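You operate a simulated robot arm through the tools that you are given. There is no shell and no other tool.

Carry out the task below with a simulated two-armed robot. There is one attempt and no reset: what you move stays moved.

Task
Reset stand C's swing limit to its card's mark and swing it there.
Fine: read the card and slide it in; blue pin down in that word's hole before the red pin is drawn; work the lever with the swing clear; red pin fully home.

It is judged by the outcome, as a careful person would: the job done as asked, and still so three seconds after it is handed in. It fails if anything else is knocked over, pushed out of place, dropped, spilled or broken.

Robot
Two 7-joint arms with fingered hands on one trunk that stands fixed in place. Base frame: the origin is at the foot of the trunk, x ahead of it, y to its left, z up. Units: m, rad, N and s.
The left shoulder is at [0.05, 0.214, 0.869], the right one opposite. With the tool pointing down near the work surface each hand reaches from about 0.44 to 0.9 m from the base axis, measured 20 degrees to its own side. Payload 3 kg a hand.
The tool frame of a hand sits at the grasp point between the pads (the TCP): z along the fingers, y along the line on which they close. The tips reach 0.026 m beyond it. The gripper opens to 0.132 m; its body begins 0.073 m behind the TCP. The gripper is a hand of 3 fingers: y runs from the thumb to the fingers, the wrist lies at [0, 0, -0.229] in the tool frame, and closing takes about 1.5 s.
Orientation is that of the tool frame in the base frame, as a unit quaternion [x, y, z, w]. With the fingers straight down and closing along the base's y, the tool's x points along the base's -x, its y along +y and its z along -z.

Tools
- The arms move only by the tool step_arm. It takes "left_motion", "right_motion" or both (then of equal length, played together; a hand with none holds still); each is a list of rows, each an object (a shift or turn left out is 0, a gripper value left out holds the last) with "turn": the turn, a rotation vector about the base's x, y, z in rad, a list of three; "linear": the shift along the base's x, y, z in m, a list of three. In form: [{"turn": [wx, wy, wz], "linear": [dx, dy, dz]}, ...]. A call has 1 to 20 rows; each row is the pose to reach, as a shift and turn from the pose commanded when the call began. "left_gripper" and "right_gripper" are, for a hand that has rows, the opening, from 0 (shut) to 1 (fully open), set as the call begins (left out, the last holds). Rows are played at 5 a second. More than 0.05 m and 0.15 rad between two rows, or a gripper value outside its range, and nothing of the call is played. Where a pose cannot be reached the arm comes as near as it can. A force on the tool above 40 N (or 10 N above the force at the start of the call, whichever is more), or a blocked arm, ends the call early, and 0.2 s more pass. The fingers move at their own pace (about 0.072 m/s each) and stop on an object; they squeeze with about 22 N. The grip force told is the motor's: it shows also when the fingers shut on nothing. Time passes only in rows, and 0.2 s behind the last, so rows that repeat a pose let the fingers close. The reply holds the time, the measured pose of the TCP, the force on the tool along the base axes, the opening and the grip force, in the units named above and with some noise, with the torque about the TCP (base axes, N m) and any sound that the robot's microphone picked up.
- Cameras (640 x 400 px; columns grow to the right, rows downward): "scene" is now at [0.029, -0.0225, 1.504]; the picture's right is [-0.24, -0.97, 0.00], its down [-0.65, 0.16, -0.74] and it looks along [0.72, -0.18, -0.67] (base axes); focal length 369 px, centre (320, 200). "left" rides on the left gripper at [-0.062, 0.003, -0.092] in its tool frame; the picture's right is [-0.05, -1.00, 0.00], its down [0.83, -0.04, -0.56] and it looks along [0.55, -0.03, 0.83] (tool axes); focal length 230 px, centre (320, 200). "right" rides on the right gripper at [0.062, 0.003, -0.092] in its tool frame; the picture's right is [-0.05, 1.00, 0.00], its down [-0.83, -0.04, -0.56] and it looks along [-0.55, -0.03, 0.83] (tool axes); focal length 230 px, centre (320, 200). There is no depth. A picture from a camera that has moved, and an enlarged one, comes with that camera's place and axes in the base frame and with its lens. The place of the scene camera against the robot may be out by one fixed shift of up to 0.012 m in any direction.
- capture(camera): a new picture of that camera. No time passes.
- move_fingers(finger1, finger2, thumb_bend, hand): sets how far each is bent, from 0 (flat) to 1 (curled in); at 0.3 the hand is open as for a grip, at 0.7 the pads meet at the TCP. One left out holds its place. A second passes; each finger stops where it meets its share of the squeeze, and holds until it gets a number again. A gripper value or a shape takes the hand back. It gives what a move gives, with no picture; readings hold the bend of each and the force on the fingers (four entries, about 0 where the hand has none), thumb and palm.
- preshape(shape, hand): the hand has 3 fingers and takes this shape, open, in about a second: jaw (thumb against the fingers, like two jaws); tri (thumb and two fingers); tip (a fingertip pinch); poke (one finger out to press); point (the index stretched); flat (the hand flat); cup (the hand cupped); fist (a fist). The gripper value then closes the fingers along that shape, each until it touches; the sizes above hold for jaw. It gives what a move gives, with no picture.
- aim_head(pan, tilt): turns the head with the scene camera to pan (to the left, within 1.501 rad either way) and tilt (down, from -0.506 to 1.204), counted from straight ahead of the robot. It gives what a move gives.
- enlarge(camera, box): a new picture of the part [left, top, right, bottom] of that camera's present view, enlarged. No time passes.
- finish_job(): hands the job in; it is judged then, once.

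Nothing tells you positions but the pictures and the camera data. Unless the task says otherwise, let go and move clear before handing in.

The tools are called as name(argument=value, ...) on one line, values as JSON. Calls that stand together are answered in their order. step_arm: Moves the arms, as the interface text tells. Its arguments: {"type":"object","properties":{"left_motion":{"type":"array","items":{"type":"object","properties":{"turn":{"type":"array","items":{"type":"number"}},"linear":{"type":"array","items":{"type":"number"}}}}},"left_gripper":{"type":"number"},"right_motion":{"type":"array","items":{"type":"object","properties":{"turn":{"type":"array","items":{"type":"number"}},"linear":{"type":"array","items":{"type":"number"}}}}},"right_gripper":{"type":"number"}},"required":[]} The other tools are called the same way: preshape (shape, hand) gives the hand a shape; move_fingers (finger1, finger2, thumb_bend, hand) moves the fingers one by one; aim_head (pan, tilt) turns the head that bears the scene camera; capture (camera) takes a picture; enlarge (camera, box) takes an enlarged picture of a part of a camera's view; finish_job () hands the job in.

At the start:

```text
time_s: 0.0
left_position: [0.6266, 0.057, 1.0877]
left_orientation: [0.181, 0.984, 0.0, 0.0]
left_contact_force: [0.9, -0.1, -1.0]
left_torque: [-0.01, -0.03, 0.01]
left_width: 0.132
left_grasp_force: 0.1
left_shape: jaw
left_bend: [0.3, 0.3, 0.3]
left_finger forces: [0.1, 0.1, 0.0, 0.0, 0.1, 0.0]
right_position: [0.4488, -0.5098, 1.1529]
right_orientation: [0.18, 0.984, 0.0, -0.001]
right_contact_force: [0.2, 0.0, -0.4]
right_torque: [0.02, -0.02, 0.0]
right_width: 0.132
right_grasp_force: 0.1
right_shape: jaw
right_bend: [0.3, 0.3, 0.3]
right_finger forces: [0.0, 0.0, 0.1, 0.1, 0.0, 0.0]
head pan, tilt (commanded): [-0.239, 0.738]
```

scene: 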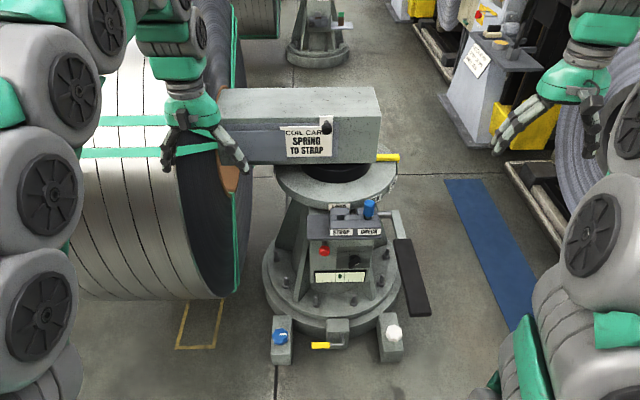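
right: 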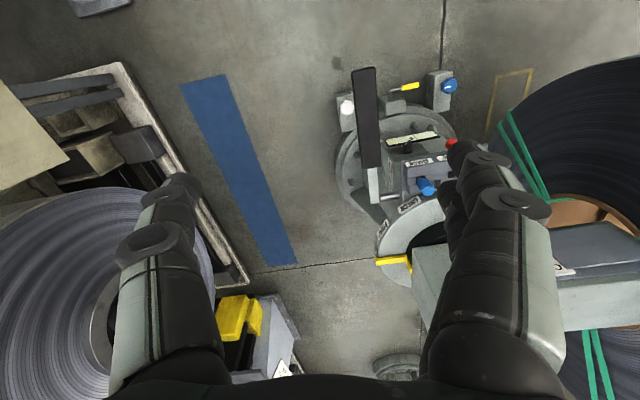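
left: 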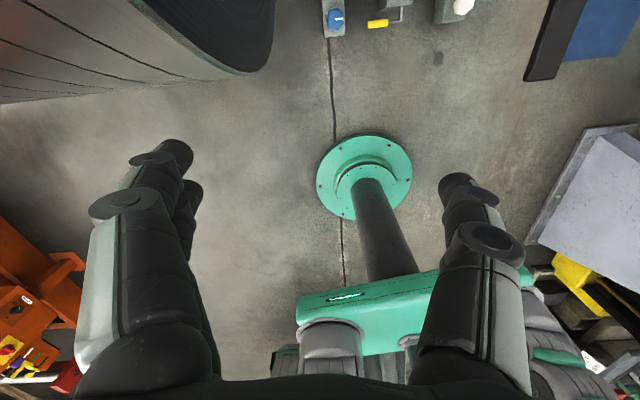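

I see a stand in front of me with a swinging beam on top, a card hung on it, and a small panel with pins and word plates. I'll look closer before moving anything.

enlarge(camera="scene", box=[260, 80, 420, 180])

enlarge(camera="scene", box=[280, 180, 440, 280])

enlarge(camera="scene", box=[250, 260, 442, 380])

enlarge(camera="right", box=[320, 60, 512, 180])

enlarge(camera="right", box=[340, 120, 500, 220])

```text
4.00 times, centred on (340, 130) of scene
camera zoom: at [0.029, -0.0225, 1.504], right [-0.24, -0.97, 0.0], down [-0.65, 0.16, -0.74], along [0.72, -0.18, -0.67], focal length 1474 px, centre (240, 480)
```

zoom: 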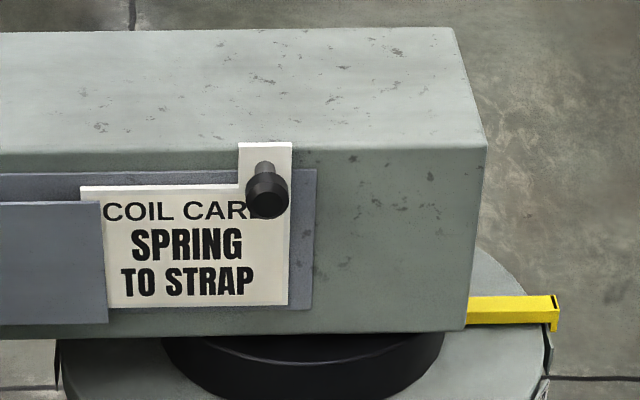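

```text
4.00 times, centred on (360, 230) of scene
camera zoom: at [0.029, -0.0225, 1.504], right [-0.24, -0.97, 0.0], down [-0.65, 0.16, -0.74], along [0.72, -0.18, -0.67], focal length 1474 px, centre (160, 80)
```

zoom: 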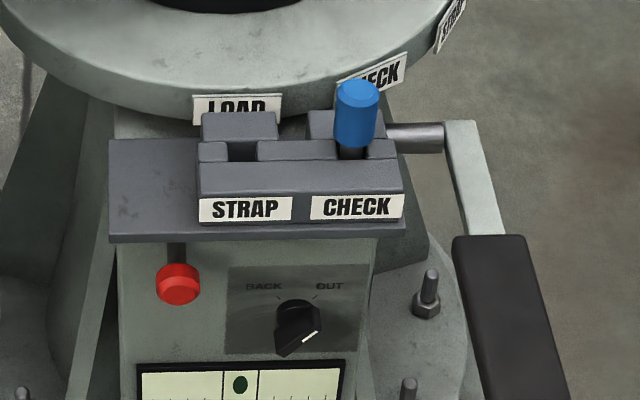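

```text
3.33 times, centred on (346, 320) of scene
camera zoom: at [0.029, -0.0225, 1.504], right [-0.24, -0.97, 0.0], down [-0.65, 0.16, -0.74], along [0.72, -0.18, -0.67], focal length 1229 px, centre (233, -200)
```

zoom: 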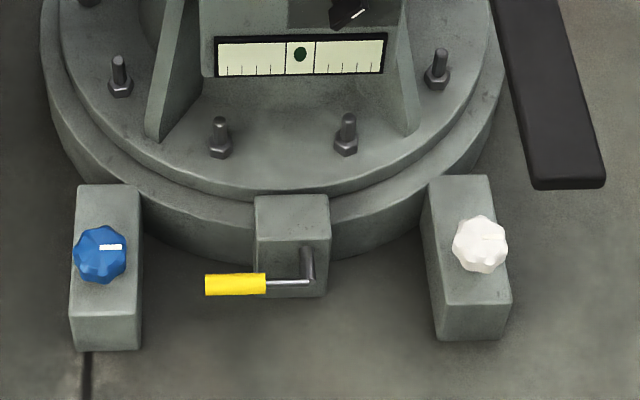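

```text
3.33 times, centred on (416, 120) of right
camera zoom: at [0.393, -0.486, 1.2454], right [0.4, 0.92, 0.0], down [0.76, -0.34, 0.56], along [0.51, -0.22, -0.83], focal length 767 px, centre (0, 467)
```

zoom: 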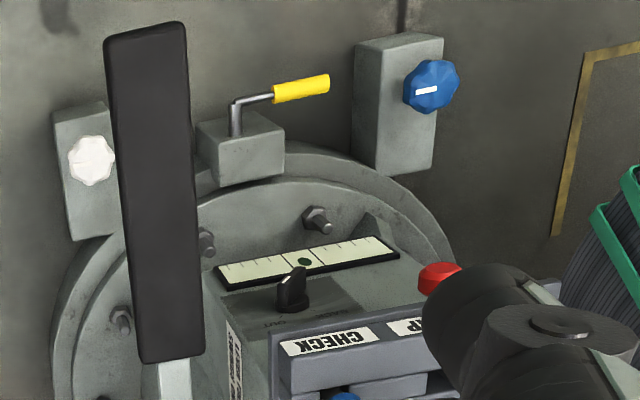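

```text
4.00 times, centred on (420, 170) of right
camera zoom: at [0.393, -0.486, 1.2454], right [0.4, 0.92, 0.0], down [0.76, -0.34, 0.56], along [0.51, -0.22, -0.83], focal length 920 px, centre (-80, 320)
```

zoom: 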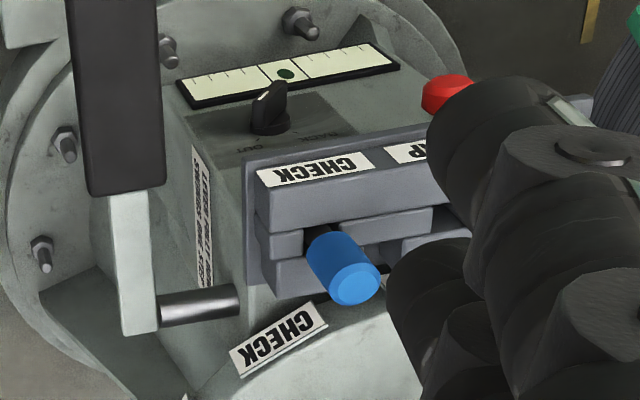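

The card reads "SPRING TO STRAP", the blue pin is in CHECK, and there's a red pull pin, a BACK/OUT knob and a long lever. I'll look around for a stand letter and printed instructions on the side.

enlarge(camera="right", box=[370, 140, 434, 200])

enlarge(camera="scene", box=[200, 60, 320, 135])

enlarge(camera="scene", box=[270, 0, 370, 70])

enlarge(camera="scene", box=[430, 0, 560, 120])

enlarge(camera="scene", box=[310, 190, 410, 252])

```text
6.67 times, centred on (402, 170) of right
camera zoom: at [0.393, -0.486, 1.2454], right [0.4, 0.92, 0.0], down [0.76, -0.34, 0.56], along [0.51, -0.22, -0.83], focal length 1534 px, centre (-227, 400)
```

zoom: 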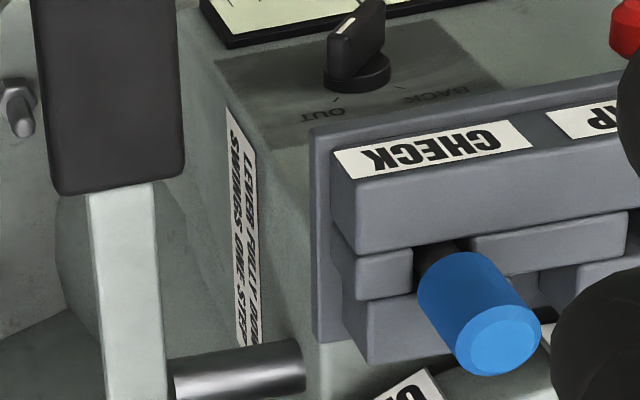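

```text
5.33 times, centred on (260, 98) of scene
camera zoom: at [0.029, -0.0225, 1.504], right [-0.24, -0.97, 0.0], down [-0.65, 0.16, -0.74], along [0.72, -0.18, -0.67], focal length 1966 px, centre (640, 747)
```

zoom: 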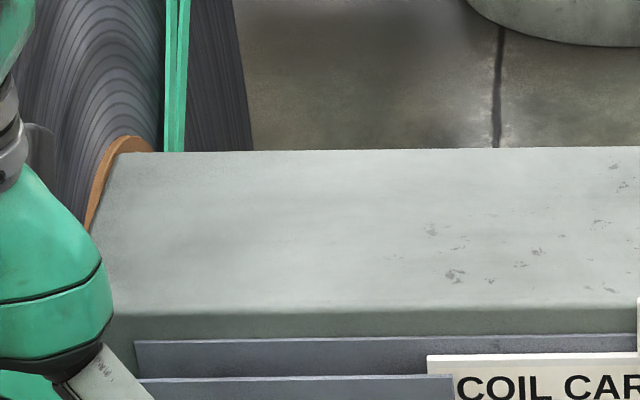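

```text
5.71 times, centred on (320, 35) of scene
camera zoom: at [0.029, -0.0225, 1.504], right [-0.24, -0.97, 0.0], down [-0.65, 0.16, -0.74], along [0.72, -0.18, -0.67], focal length 2106 px, centre (320, 1143)
```

zoom: 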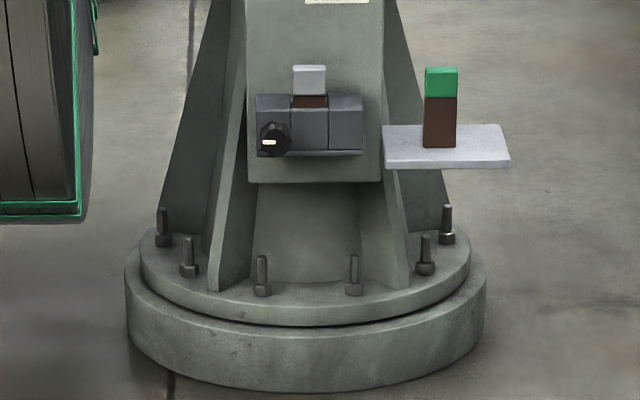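

```text
3.33 times, centred on (495, 60) of scene
camera zoom: at [0.029, -0.0225, 1.504], right [-0.24, -0.97, 0.0], down [-0.65, 0.16, -0.74], along [0.72, -0.18, -0.67], focal length 1229 px, centre (-263, 667)
```

zoom: 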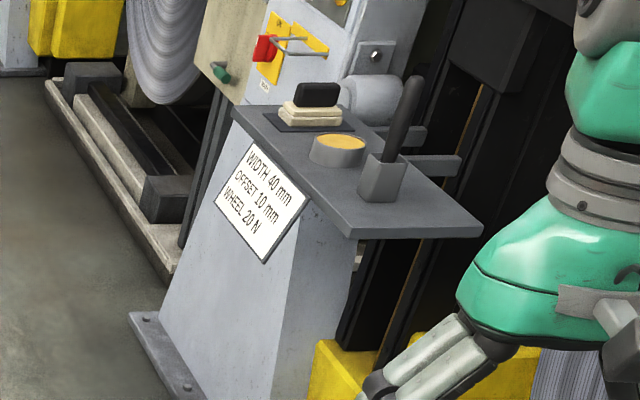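

```text
6.40 times, centred on (360, 221) of scene
camera zoom: at [0.029, -0.0225, 1.504], right [-0.24, -0.97, 0.0], down [-0.65, 0.16, -0.74], along [0.72, -0.18, -0.67], focal length 2359 px, centre (64, 66)
```

zoom: 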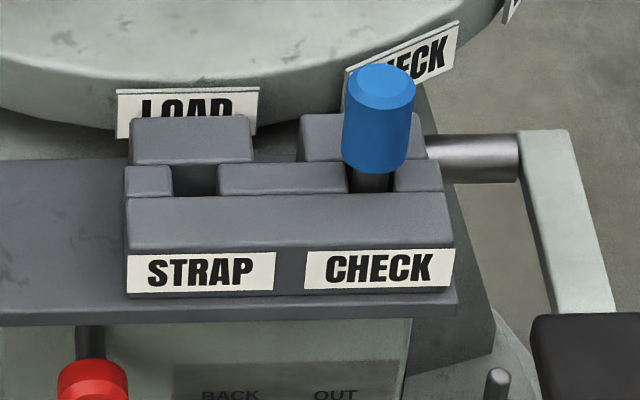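

The blue pin triangulates to about (0.775, -0.355, 0.76). I'll turn the head straighter onto the stand and sideways to see the surroundings.

aim_head(pan=-0.35, tilt=0.6)

capture(camera="scene")

aim_head(pan=0.4, tilt=0.5)

capture(camera="scene")

aim_head(pan=-0.9, tilt=0.5)

capture(camera="scene")

```text
time_s: 0.7
left_position: [0.6275, 0.0575, 1.0885]
left_orientation: [0.181, 0.983, -0.001, 0.0]
left_contact_force: [-0.5, 0.1, 0.6]
left_torque: [0.0, 0.01, 0.01]
left_width: 0.1318
left_grasp_force: 0.1
left_shape: jaw
left_bend: [0.3, 0.3, 0.3]
left_finger forces: [0.1, 0.0, 0.0, 0.0, 0.1, 0.0]
right_position: [0.4474, -0.51, 1.1535]
right_orientation: [0.18, 0.984, 0.0, 0.0]
right_contact_force: [0.6, 0.8, -0.4]
right_torque: [0.0, -0.02, 0.0]
right_width: 0.132
right_grasp_force: 0.1
right_shape: jaw
right_bend: [0.3, 0.3, 0.3]
right_finger forces: [0.1, 0.0, 0.0, 0.0, 0.0, 0.0]
head pan, tilt (commanded): [-0.351, 0.6]
```

```text
taken
camera scene: at [0.031, -0.033, 1.5158], right [-0.34, -0.94, 0.0], down [-0.53, 0.19, -0.82], along [0.77, -0.28, -0.57], focal length 369 px, centre (320, 200)
```

scene: 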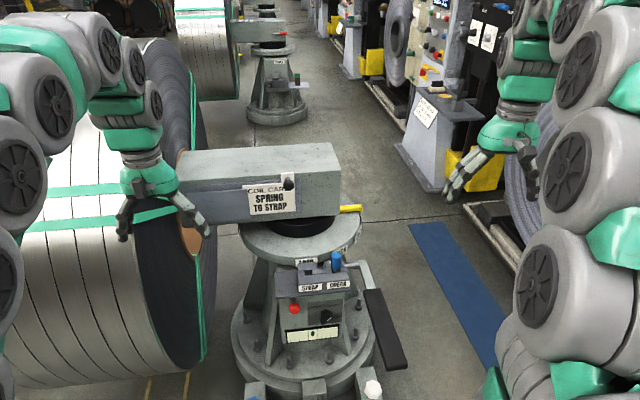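

```text
time_s: 1.8
left_position: [0.6262, 0.057, 1.0874]
left_orientation: [0.18, 0.984, 0.0, -0.001]
left_contact_force: [-0.6, 0.1, 1.0]
left_torque: [0.02, -0.03, -0.05]
left_width: 0.1317
left_grasp_force: 0.1
left_shape: jaw
left_bend: [0.3, 0.3, 0.3]
left_finger forces: [0.0, 0.0, 0.0, 0.0, 0.0, 0.0]
right_position: [0.4485, -0.5117, 1.153]
right_orientation: [0.18, 0.984, 0.0, 0.0]
right_contact_force: [-0.3, -0.7, 0.1]
right_torque: [0.04, 0.0, 0.01]
right_width: 0.1319
right_grasp_force: 0.1
right_shape: jaw
right_bend: [0.3, 0.3, 0.3]
right_finger forces: [0.0, 0.0, 0.0, 0.0, 0.0, 0.0]
head pan, tilt (commanded): [0.4, 0.499]
```

```text
taken
camera scene: at [0.0318, 0.0326, 1.525], right [0.39, -0.92, 0.0], down [-0.44, -0.19, -0.88], along [0.81, 0.34, -0.48], focal length 369 px, centre (320, 200)
```

scene: 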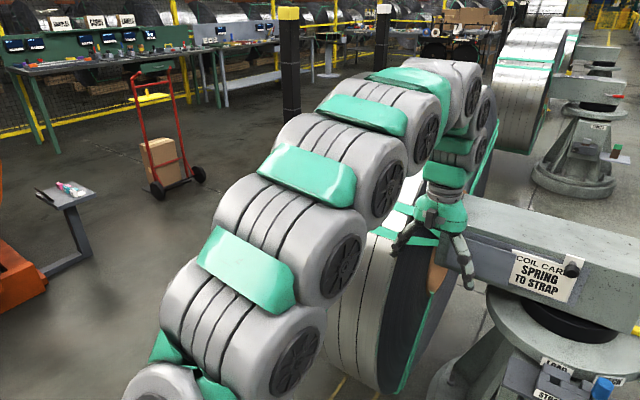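

```text
time_s: 3.3
left_position: [0.6281, 0.0566, 1.0877]
left_orientation: [0.181, 0.984, 0.0, 0.0]
left_contact_force: [0.0, 0.2, -0.1]
left_torque: [-0.01, -0.02, 0.0]
left_width: 0.1319
left_grasp_force: 0.0
left_shape: jaw
left_bend: [0.3, 0.3, 0.3]
left_finger forces: [0.1, 0.1, 0.0, 0.0, 0.0, 0.0]
right_position: [0.4482, -0.5112, 1.153]
right_orientation: [0.181, 0.984, 0.0, 0.0]
right_contact_force: [-0.3, -1.3, -0.8]
right_torque: [0.0, 0.02, -0.01]
right_width: 0.1319
right_grasp_force: 0.1
right_shape: jaw
right_bend: [0.3, 0.3, 0.3]
right_finger forces: [0.0, 0.1, 0.0, 0.1, 0.0, 0.1]
head pan, tilt (commanded): [-0.901, 0.499]
```

```text
taken
camera scene: at [0.0046, -0.074, 1.525], right [-0.78, -0.62, 0.0], down [-0.3, 0.37, -0.88], along [0.55, -0.69, -0.48], focal length 369 px, centre (320, 200)
```

scene: 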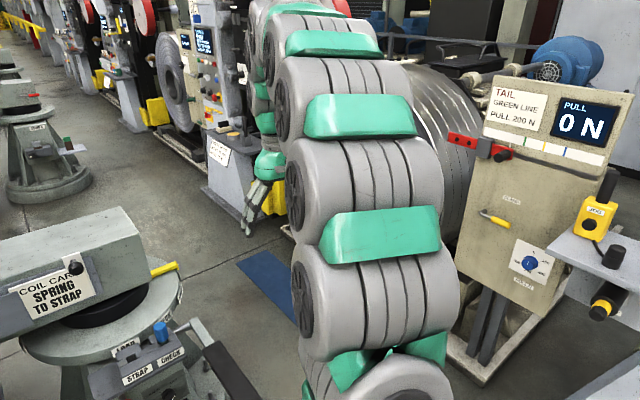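

enlarge(camera="scene", box=[60, 240, 260, 365])

enlarge(camera="scene", box=[470, 70, 640, 330])

enlarge(camera="right", box=[340, 180, 500, 280])

enlarge(camera="scene", box=[0, 90, 100, 210])

```text
3.20 times, centred on (160, 302) of scene
camera zoom: at [0.0046, -0.074, 1.525], right [-0.78, -0.62, 0.0], down [-0.3, 0.37, -0.88], along [0.55, -0.69, -0.48], focal length 1180 px, centre (832, -128)
```

zoom: 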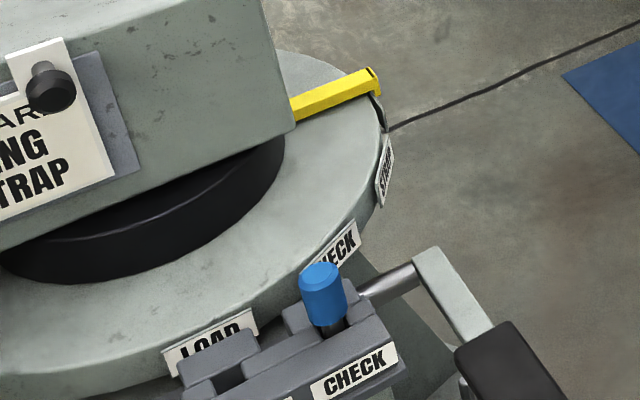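

```text
1.54 times, centred on (555, 200) of scene
camera zoom: at [0.0046, -0.074, 1.525], right [-0.78, -0.62, 0.0], down [-0.3, 0.37, -0.88], along [0.55, -0.69, -0.48], focal length 567 px, centre (-42, 200)
```

zoom: 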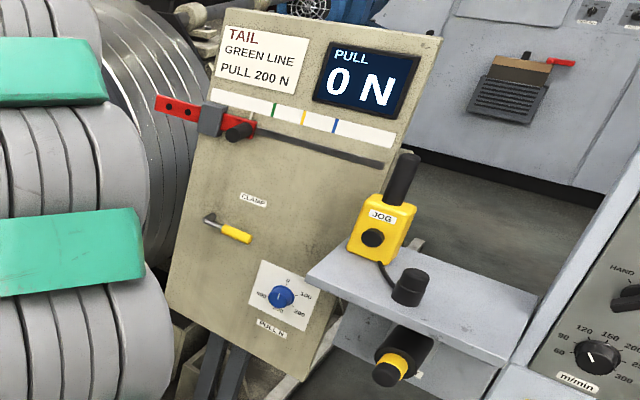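

```text
4.00 times, centred on (420, 230) of right
camera zoom: at [0.393, -0.486, 1.2454], right [0.4, 0.92, 0.0], down [0.76, -0.34, 0.56], along [0.51, -0.22, -0.83], focal length 920 px, centre (-80, 80)
```

zoom: 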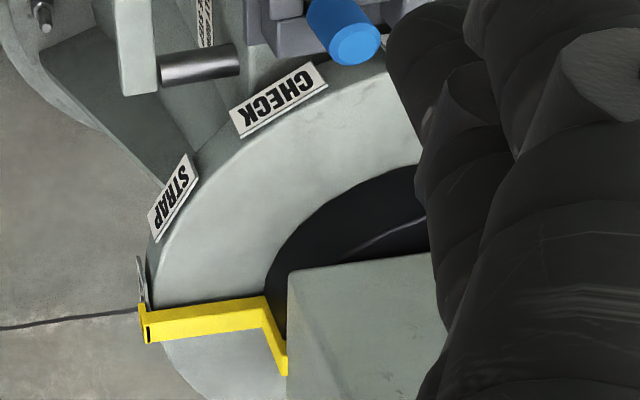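

```text
3.33 times, centred on (50, 150) of scene
camera zoom: at [0.0046, -0.074, 1.525], right [-0.78, -0.62, 0.0], down [-0.3, 0.37, -0.88], along [0.55, -0.69, -0.48], focal length 1229 px, centre (1220, 367)
```

zoom: 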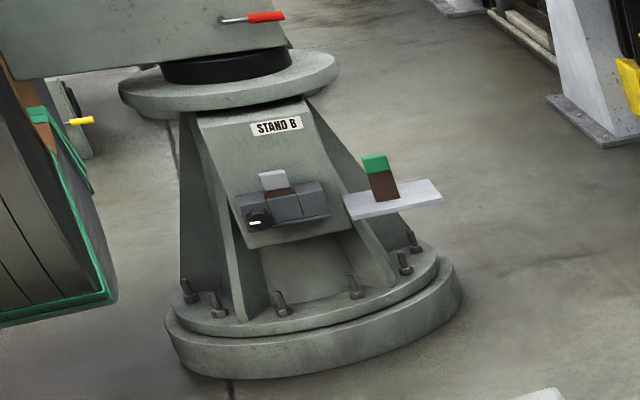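

The far stand is marked "STAND B", so the near one with the card is C; its yellow pointer sits one mark beyond STRAP. I'll aim the head at it and zoom in on the knob, pins, lever and marks.

aim_head(pan=-0.3, tilt=0.72)

capture(camera="scene")

enlarge(camera="scene", box=[280, 230, 344, 270])

enlarge(camera="scene", box=[310, 230, 374, 270])

enlarge(camera="scene", box=[290, 185, 386, 245])

enlarge(camera="scene", box=[340, 140, 404, 180])

enlarge(camera="scene", box=[240, 105, 336, 165])

```text
time_s: 4.3
left_position: [0.6273, 0.0573, 1.0869]
left_orientation: [0.18, 0.984, 0.0, 0.0]
left_contact_force: [-0.2, 0.4, -0.2]
left_torque: [0.0, 0.02, 0.01]
left_width: 0.1318
left_grasp_force: 0.0
left_shape: jaw
left_bend: [0.3, 0.3, 0.3]
left_finger forces: [0.1, 0.1, 0.1, 0.1, 0.1, 0.1]
right_position: [0.4484, -0.5099, 1.1537]
right_orientation: [0.181, 0.984, -0.001, 0.0]
right_contact_force: [-0.4, -0.5, -0.6]
right_torque: [0.0, 0.01, 0.0]
right_width: 0.1319
right_grasp_force: 0.1
right_shape: jaw
right_bend: [0.3, 0.3, 0.3]
right_finger forces: [0.0, 0.1, 0.0, 0.1, 0.0, 0.0]
head pan, tilt (commanded): [-0.3, 0.721]
```

```text
taken
camera scene: at [0.0283, -0.0276, 1.5055], right [-0.3, -0.95, 0.0], down [-0.63, 0.2, -0.75], along [0.72, -0.22, -0.66], focal length 369 px, centre (320, 200)
```

scene: 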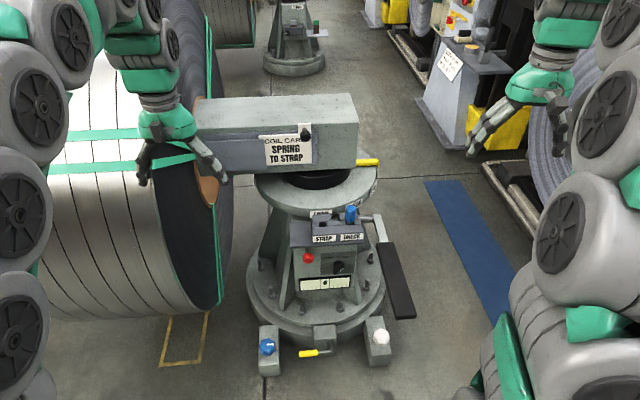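

```text
10.00 times, centred on (312, 250) of scene
camera zoom: at [0.0283, -0.0276, 1.5055], right [-0.3, -0.95, 0.0], down [-0.63, 0.2, -0.75], along [0.72, -0.22, -0.66], focal length 3686 px, centre (400, -300)
```

zoom: 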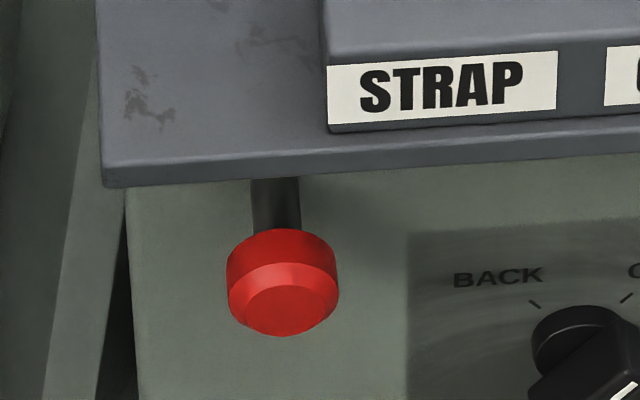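

```text
10.00 times, centred on (342, 250) of scene
camera zoom: at [0.0283, -0.0276, 1.5055], right [-0.3, -0.95, 0.0], down [-0.63, 0.2, -0.75], along [0.72, -0.22, -0.66], focal length 3686 px, centre (100, -300)
```

zoom: 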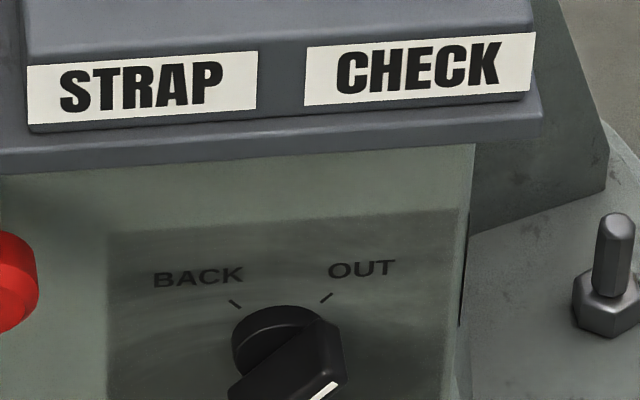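

```text
6.67 times, centred on (338, 215) of scene
camera zoom: at [0.0283, -0.0276, 1.5055], right [-0.3, -0.95, 0.0], down [-0.63, 0.2, -0.75], along [0.72, -0.22, -0.66], focal length 2457 px, centre (200, 100)
```

zoom: 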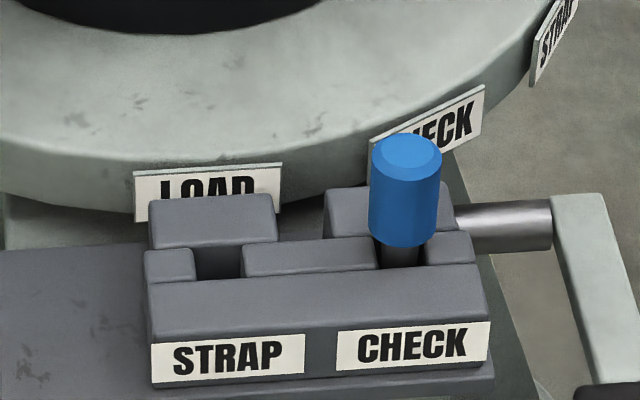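

```text
10.00 times, centred on (372, 160) of scene
camera zoom: at [0.0283, -0.0276, 1.5055], right [-0.3, -0.95, 0.0], down [-0.63, 0.2, -0.75], along [0.72, -0.22, -0.66], focal length 3686 px, centre (-200, 600)
```

zoom: 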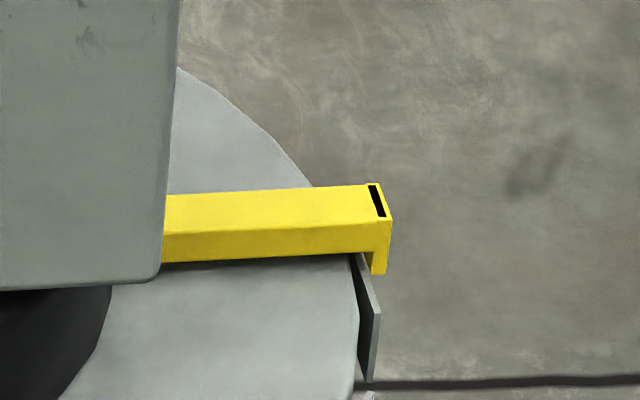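

```text
6.67 times, centred on (288, 135) of scene
camera zoom: at [0.0283, -0.0276, 1.5055], right [-0.3, -0.95, 0.0], down [-0.63, 0.2, -0.75], along [0.72, -0.22, -0.66], focal length 2457 px, centre (533, 633)
```

zoom: 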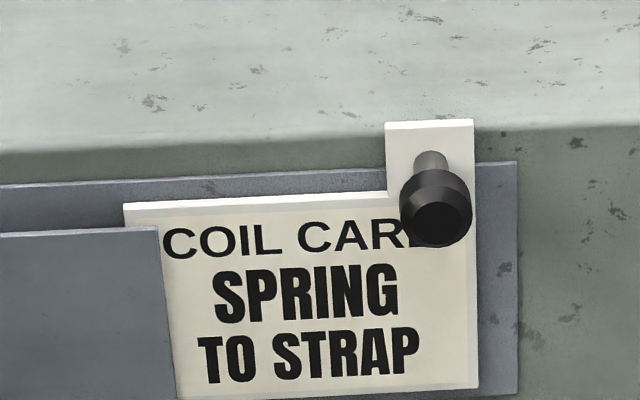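

enlarge(camera="scene", box=[316, 248, 364, 278])

enlarge(camera="scene", box=[290, 270, 370, 300])

enlarge(camera="scene", box=[350, 200, 430, 325])

enlarge(camera="scene", box=[180, 85, 280, 215])

```text
13.33 times, centred on (340, 263) of scene
camera zoom: at [0.0283, -0.0276, 1.5055], right [-0.3, -0.95, 0.0], down [-0.63, 0.2, -0.75], along [0.72, -0.22, -0.66], focal length 4915 px, centre (53, -640)
```

zoom: 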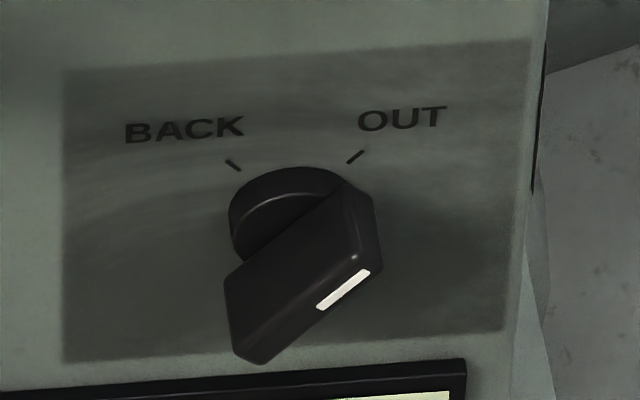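

```text
8.00 times, centred on (330, 285) of scene
camera zoom: at [0.0283, -0.0276, 1.5055], right [-0.3, -0.95, 0.0], down [-0.63, 0.2, -0.75], along [0.72, -0.22, -0.66], focal length 2949 px, centre (240, -480)
```

zoom: 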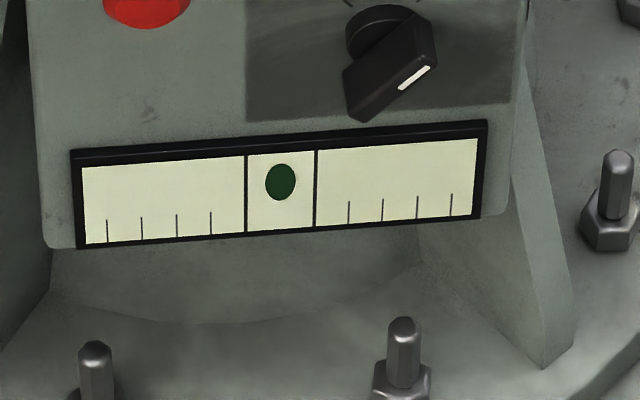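

```text
3.20 times, centred on (390, 262) of scene
camera zoom: at [0.0283, -0.0276, 1.5055], right [-0.3, -0.95, 0.0], down [-0.63, 0.2, -0.75], along [0.72, -0.22, -0.66], focal length 1180 px, centre (96, 0)
```

zoom: 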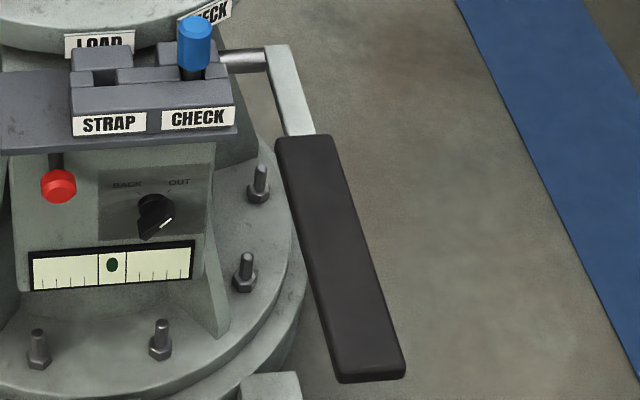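

```text
3.08 times, centred on (230, 150) of scene
camera zoom: at [0.0283, -0.0276, 1.5055], right [-0.3, -0.95, 0.0], down [-0.63, 0.2, -0.75], along [0.72, -0.22, -0.66], focal length 1134 px, centre (597, 354)
```

zoom: 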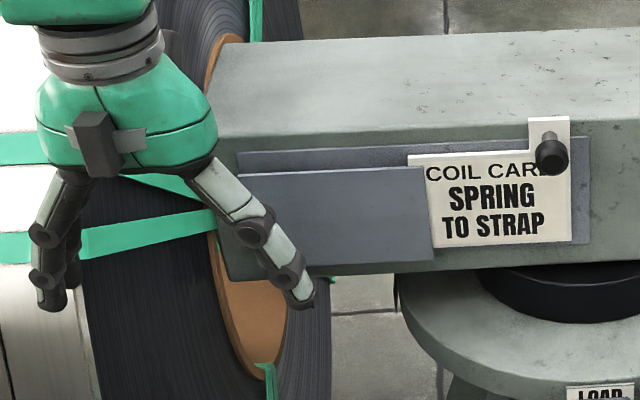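

The knob is on OUT and the pointer is past STRAP, at a mark I can't read yet. I'll move the right hand out to the stand's right side, high above the lever, to read the side label and that mark.

step_arm(right_motion=[{"linear": [0.0125, -0.021, -0.025], "turn": [0, 0, 0.075]}, {"linear": [0.025, -0.042, -0.05], "turn": [0, 0, 0.15]}, {"linear": [0.0375, -0.063, -0.075], "turn": [0, 0, 0.225]}, {"linear": [0.05, -0.085, -0.1], "turn": [0, 0, 0.3]}, {"linear": [0.0625, -0.106, -0.125], "turn": [0, 0, 0.375]}, {"linear": [0.075, -0.127, -0.15], "turn": [0, 0, 0.45]}, {"linear": [0.0875, -0.148, -0.175], "turn": [0, 0, 0.525]}, {"linear": [0.1, -0.17, -0.2], "turn": [0, 0, 0.6]}])

capture(camera="right")

```text
time_s: 6.1
left_position: [0.6267, 0.0564, 1.0874]
left_orientation: [0.181, 0.984, -0.001, 0.001]
left_contact_force: [0.7, -0.2, -0.2]
left_torque: [-0.03, 0.01, 0.0]
left_width: 0.1319
left_grasp_force: 0.0
left_shape: jaw
left_bend: [0.3, 0.3, 0.3]
left_finger forces: [0.0, 0.0, 0.0, 0.0, 0.0, 0.0]
right_position: [0.5476, -0.6841, 0.9533]
right_orientation: [-0.118, 0.993, 0.001, 0.0]
right_contact_force: [0.3, -0.1, 0.1]
right_torque: [0.0, 0.06, -0.01]
right_width: 0.132
right_grasp_force: 0.0
right_shape: jaw
right_bend: [0.3, 0.3, 0.3]
right_finger forces: [0.0, 0.0, 0.1, 0.0, 0.0, 0.0]
head pan, tilt (commanded): [-0.3, 0.721]
```

```text
taken
camera right: at [0.488, -0.6956, 1.0455], right [-0.18, 0.98, 0.0], down [0.82, 0.15, 0.55], along [0.54, 0.1, -0.83], focal length 230 px, centre (320, 200)
```

right: 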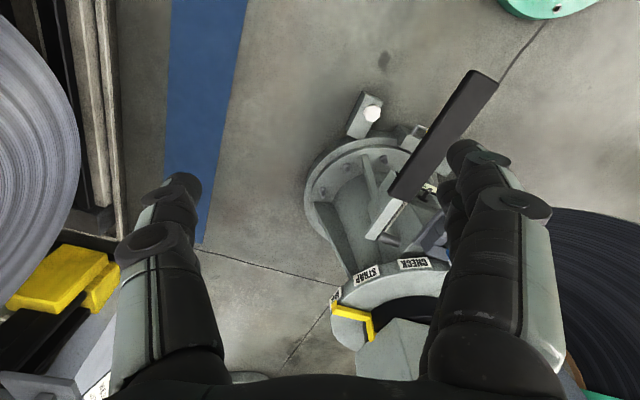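

enlarge(camera="right", box=[310, 240, 406, 350])

enlarge(camera="right", box=[360, 170, 456, 260])

enlarge(camera="right", box=[320, 280, 352, 310])

```text
3.64 times, centred on (358, 295) of right
camera zoom: at [0.488, -0.6956, 1.0455], right [-0.18, 0.98, 0.0], down [0.82, 0.15, 0.55], along [0.54, 0.1, -0.83], focal length 837 px, centre (182, -146)
```

zoom: 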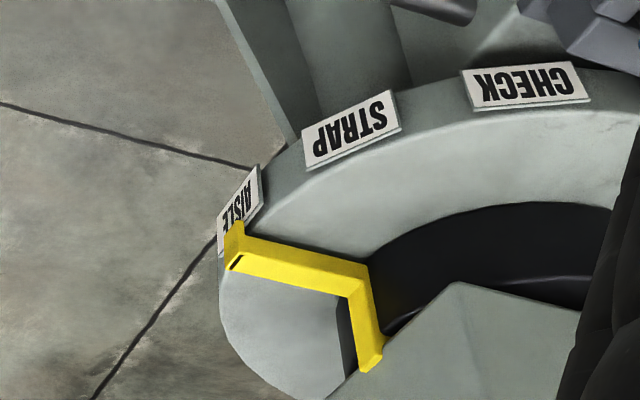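

```text
4.44 times, centred on (408, 215) of right
camera zoom: at [0.488, -0.6956, 1.0455], right [-0.18, 0.98, 0.0], down [0.82, 0.15, 0.55], along [0.54, 0.1, -0.83], focal length 1022 px, centre (-71, 133)
```

zoom: 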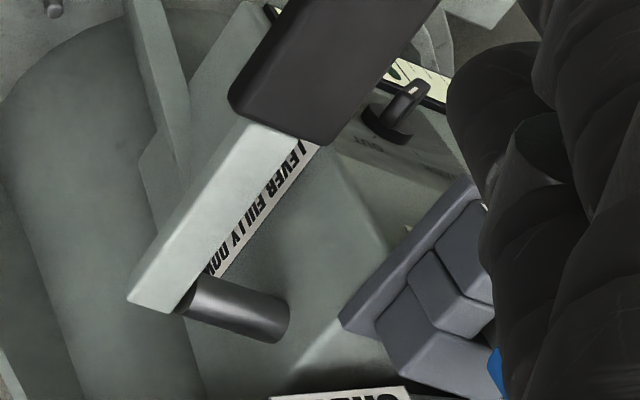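

```text
13.33 times, centred on (336, 295) of right
camera zoom: at [0.488, -0.6956, 1.0455], right [-0.18, 0.98, 0.0], down [0.82, 0.15, 0.55], along [0.54, 0.1, -0.83], focal length 3068 px, centre (107, -1067)
```

zoom: 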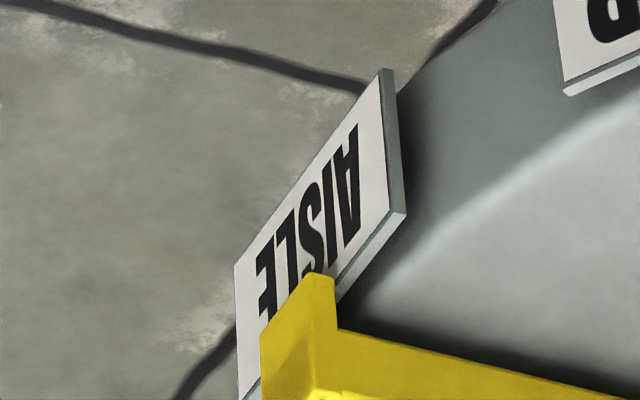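

The pointer is at AISLE and the marks run LOAD–CHECK–STRAP–AISLE, so STRAP is one step back while the knob is on OUT; I expect to need BACK. I'll draw the left hand back from the beam and bring the right hand round in front to see the front panel.

step_arm(left_motion=[{"linear": [-0.017, 0.006, -0.006]}, {"linear": [-0.034, 0.012, -0.012]}, {"linear": [-0.051, 0.018, -0.018]}, {"linear": [-0.068, 0.024, -0.024]}, {"linear": [-0.085, 0.03, -0.03]}, {"linear": [-0.102, 0.036, -0.036]}, {"linear": [-0.119, 0.042, -0.042]}, {"linear": [-0.136, 0.048, -0.048]}, {"linear": [-0.153, 0.054, -0.054]}, {"linear": [-0.17, 0.06, -0.06]}, {"linear": [-0.187, 0.066, -0.066]}, {"linear": [-0.2, 0.07, -0.07]}], right_motion=[{"linear": [-0.004, 0.044, 0.0], "turn": [0, 0, -0.042]}, {"linear": [-0.008, 0.088, 0.0], "turn": [0, 0, -0.083]}, {"linear": [-0.0125, 0.132, 0.0], "turn": [0, 0, -0.125]}, {"linear": [-0.017, 0.177, 0.0], "turn": [0, 0, -0.167]}, {"linear": [-0.021, 0.221, 0.0], "turn": [0, 0, -0.208]}, {"linear": [-0.025, 0.265, 0.0], "turn": [0, 0, -0.25]}, {"linear": [-0.029, 0.309, 0.0], "turn": [0, 0, -0.292]}, {"linear": [-0.033, 0.353, 0.0], "turn": [0, 0, -0.333]}, {"linear": [-0.0375, 0.397, 0.0], "turn": [0, 0, -0.375]}, {"linear": [-0.042, 0.442, 0.0], "turn": [0, 0, -0.417]}, {"linear": [-0.046, 0.486, 0.0], "turn": [0, 0, -0.458]}, {"linear": [-0.05, 0.53, 0.0], "turn": [0, 0, -0.5]}])

capture(camera="scene")

capture(camera="right")

```text
time_s: 8.7
left_position: [0.4294, 0.1281, 1.018]
left_orientation: [0.181, 0.984, 0.0, 0.001]
left_contact_force: [-0.4, -0.4, -1.1]
left_torque: [-0.01, -0.02, 0.02]
left_width: 0.1321
left_grasp_force: 0.2
left_shape: jaw
left_bend: [0.3, 0.3, 0.3]
left_finger forces: [0.1, 0.1, 0.0, 0.0, 0.0, 0.0]
right_position: [0.501, -0.1511, 0.9544]
right_orientation: [0.131, 0.991, 0.0, 0.0]
right_contact_force: [-0.2, -0.5, 0.3]
right_torque: [-0.01, 0.02, 0.01]
right_width: 0.1319
right_grasp_force: 0.0
right_shape: jaw
right_bend: [0.3, 0.3, 0.3]
right_finger forces: [0.0, 0.0, 0.1, 0.0, 0.0, 0.0]
head pan, tilt (commanded): [-0.3, 0.721]
```

```text
taken
camera scene: at [0.0283, -0.0275, 1.5055], right [-0.3, -0.96, 0.0], down [-0.63, 0.2, -0.75], along [0.72, -0.22, -0.66], focal length 369 px, centre (320, 200)
```

scene: 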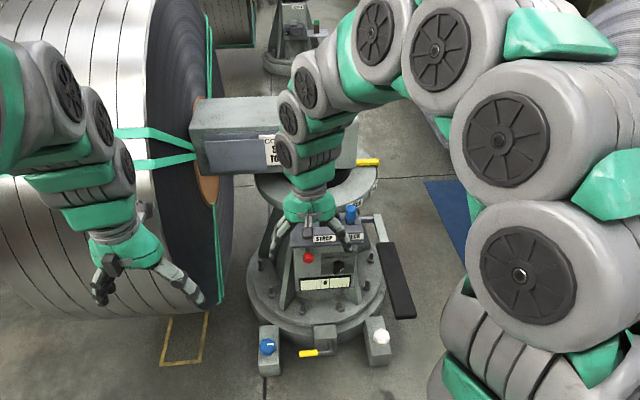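

```text
taken
camera right: at [0.4438, -0.1324, 1.0468], right [0.31, 0.95, 0.0], down [0.79, -0.26, 0.56], along [0.53, -0.17, -0.83], focal length 230 px, centre (320, 200)
```

right: 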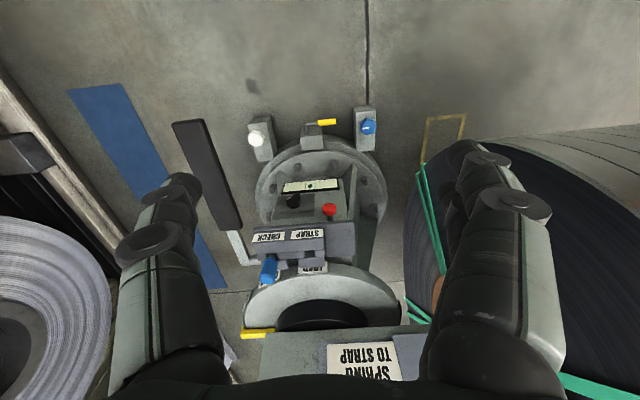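

Now I'll lower the right hand and tilt it forward about 45° to look at the panel front-on.

step_arm(right_motion=[{"linear": [-0.01, 0.0, -0.043], "turn": [-0.026, -0.109, 0]}, {"linear": [-0.02, 0.0, -0.086], "turn": [-0.052, -0.218, 0]}, {"linear": [-0.03, 0.0, -0.129], "turn": [-0.079, -0.327, 0]}, {"linear": [-0.035, 0.0, -0.172], "turn": [-0.105, -0.436, 0]}, {"linear": [-0.04, 0.0, -0.215], "turn": [-0.131, -0.545, 0]}, {"linear": [-0.045, 0.0, -0.258], "turn": [-0.157, -0.654, 0]}, {"linear": [-0.05, 0.0, -0.3], "turn": [-0.184, -0.763, 0]}])

capture(camera="right")

capture(camera="scene")

```text
time_s: 10.5
left_position: [0.4284, 0.1299, 1.0189]
left_orientation: [0.18, 0.984, 0.001, 0.001]
left_contact_force: [9.3, 4.6, -2.4]
left_torque: [0.09, 0.25, 0.46]
left_width: 0.1319
left_grasp_force: 0.1
left_shape: jaw
left_bend: [0.3, 0.3, 0.3]
left_finger forces: [0.0, 0.0, 0.1, 0.0, 0.0, 0.0]
right_position: [0.5408, -0.0426, 0.6666]
right_orientation: [0.152, 0.898, 0.003, 0.412]
right_contact_force: [0.3, 0.0, -0.5]
right_torque: [0.0, 0.03, 0.01]
right_width: 0.132
right_grasp_force: 0.0
right_shape: jaw
right_bend: [0.3, 0.3, 0.3]
right_finger forces: [0.1, 0.1, 0.0, 0.1, 0.1, 0.0]
right hand out of reach, approached as far as the arm can: row 3, 4, 5, 6, 7
head pan, tilt (commanded): [-0.3, 0.721]
stopped in row 7 (right hand): the arm was blocked; the commanded pose is now the measured one
```

```text
taken
camera right: at [0.436, -0.0135, 0.682], right [0.3, 0.94, 0.17], down [0.09, -0.2, 0.97], along [0.95, -0.28, -0.14], focal length 230 px, centre (320, 200)
```

right: 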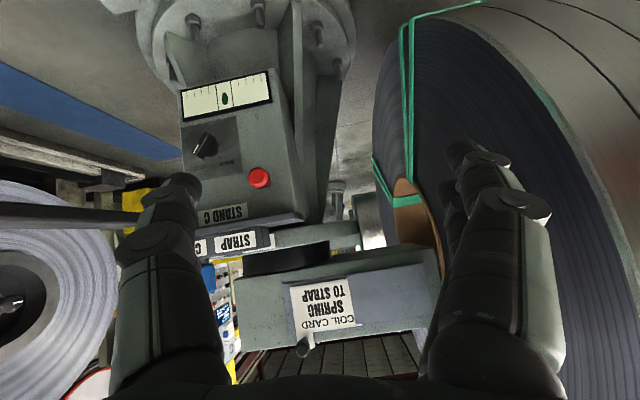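

```text
taken
camera scene: at [0.0284, -0.0277, 1.5055], right [-0.3, -0.96, 0.0], down [-0.63, 0.2, -0.75], along [0.72, -0.22, -0.66], focal length 369 px, centre (320, 200)
```

scene: 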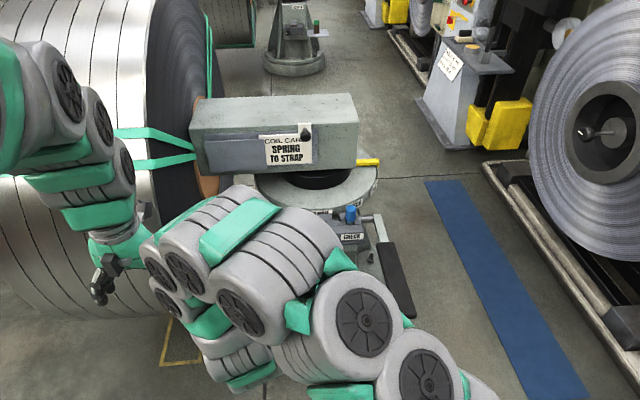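

The sign under the shelf reads "STAND C", so this is the right stand. The right arm folded awkwardly against my left hand; I'll take the close views from here and then back out carefully.

enlarge(camera="right", box=[170, 70, 330, 170])

enlarge(camera="right", box=[180, 150, 340, 260])

enlarge(camera="right", box=[230, 240, 450, 380])

enlarge(camera="scene", box=[60, 180, 340, 400])

capture(camera="left")

```text
4.00 times, centred on (250, 120) of right
camera zoom: at [0.436, -0.0135, 0.682], right [0.3, 0.94, 0.17], down [0.09, -0.2, 0.97], along [0.95, -0.28, -0.14], focal length 920 px, centre (600, 520)
```

zoom: 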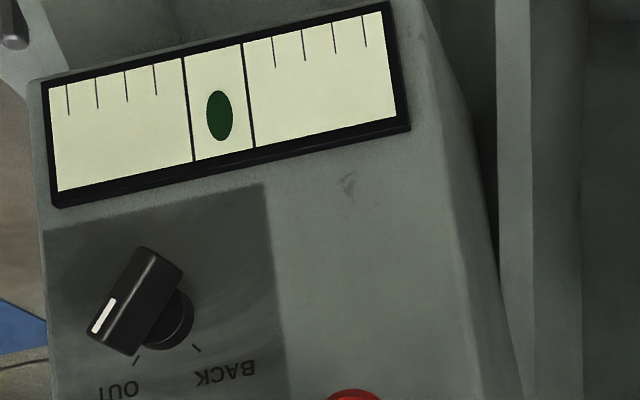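

```text
3.64 times, centred on (260, 205) of right
camera zoom: at [0.436, -0.0135, 0.682], right [0.3, 0.94, 0.17], down [0.09, -0.2, 0.97], along [0.95, -0.28, -0.14], focal length 837 px, centre (538, 182)
```

zoom: 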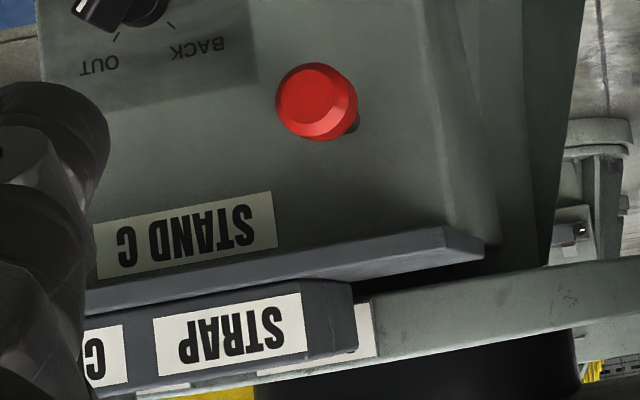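

```text
2.86 times, centred on (340, 310) of right
camera zoom: at [0.436, -0.0135, 0.682], right [0.3, 0.94, 0.17], down [0.09, -0.2, 0.97], along [0.95, -0.28, -0.14], focal length 657 px, centre (263, -114)
```

zoom: 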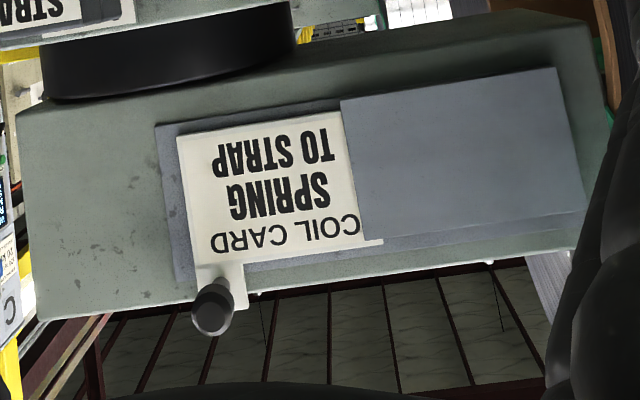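

```text
1.82 times, centred on (200, 290) of scene
camera zoom: at [0.0284, -0.0277, 1.5055], right [-0.3, -0.96, 0.0], down [-0.63, 0.2, -0.75], along [0.72, -0.22, -0.66], focal length 670 px, centre (538, 36)
```

zoom: 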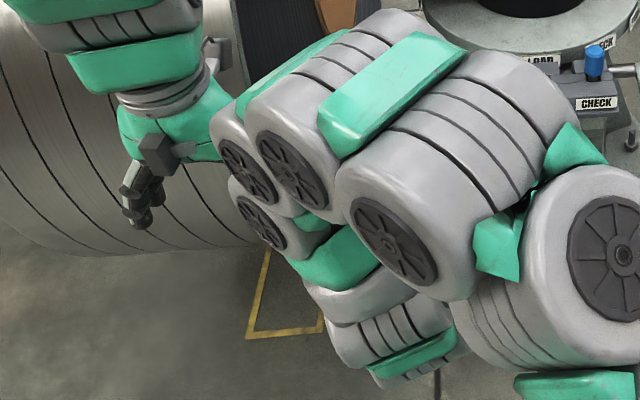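

```text
taken
camera left: at [0.4877, 0.1097, 1.1114], right [-0.31, -0.95, 0.0], down [-0.79, 0.25, 0.55], along [-0.53, 0.17, -0.83], focal length 230 px, centre (320, 200)
```

left: 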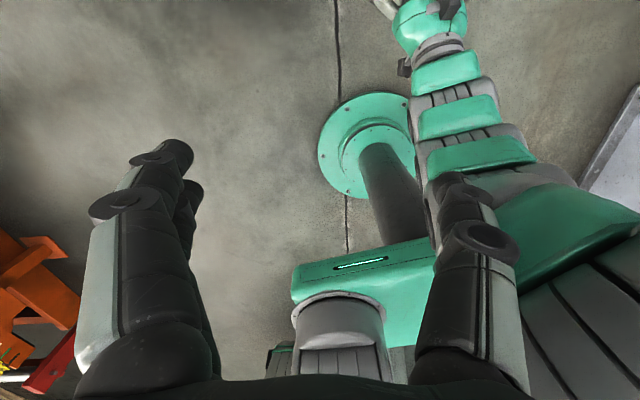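

The right forearm is pressing lightly on the left hand. I'll move the left hand up and left, off it, first.

step_arm(left_motion=[{"linear": [0.0, 0.03, 0.02]}, {"linear": [-0.005, 0.06, 0.05]}, {"linear": [-0.01, 0.09, 0.09]}, {"linear": [-0.02, 0.11, 0.13]}])

capture(camera="scene")

```text
refused: row 3 steps farther than a row can; nothing moved
```

```text
taken
camera scene: at [0.0284, -0.0277, 1.5055], right [-0.3, -0.96, 0.0], down [-0.63, 0.2, -0.75], along [0.72, -0.22, -0.66], focal length 369 px, centre (320, 200)
```

scene: 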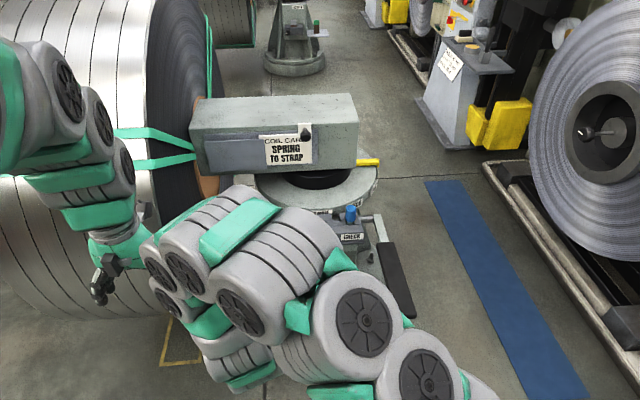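

step_arm(left_motion=[{"linear": [0.0, 0.025, 0.015]}, {"linear": [-0.005, 0.05, 0.04]}, {"linear": [-0.01, 0.075, 0.07]}, {"linear": [-0.015, 0.095, 0.105]}, {"linear": [-0.02, 0.11, 0.14]}])

capture(camera="scene")

```text
time_s: 11.7
left_position: [0.4073, 0.2392, 1.1588]
left_orientation: [0.18, 0.984, 0.002, 0.001]
left_contact_force: [0.0, 0.5, 0.5]
left_torque: [0.02, -0.04, 0.0]
left_width: 0.1321
left_grasp_force: 0.0
left_shape: jaw
left_bend: [0.3, 0.3, 0.3]
left_finger forces: [0.0, 0.0, 0.1, 0.0, 0.0, 0.0]
right_position: [0.5388, -0.0446, 0.6665]
right_orientation: [0.154, 0.899, 0.002, 0.411]
right_contact_force: [0.4, 0.5, -0.3]
right_torque: [-0.02, -0.02, 0.01]
right_width: 0.1321
right_grasp_force: 0.0
right_shape: jaw
right_bend: [0.3, 0.3, 0.3]
right_finger forces: [0.0, 0.0, 0.1, 0.0, 0.0, 0.1]
head pan, tilt (commanded): [-0.3, 0.721]
```

```text
taken
camera scene: at [0.0283, -0.0276, 1.5055], right [-0.3, -0.96, 0.0], down [-0.63, 0.2, -0.75], along [0.72, -0.22, -0.66], focal length 369 px, centre (320, 200)
```

scene: 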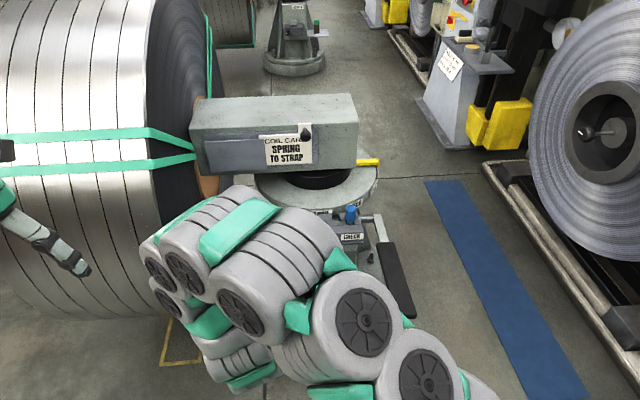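

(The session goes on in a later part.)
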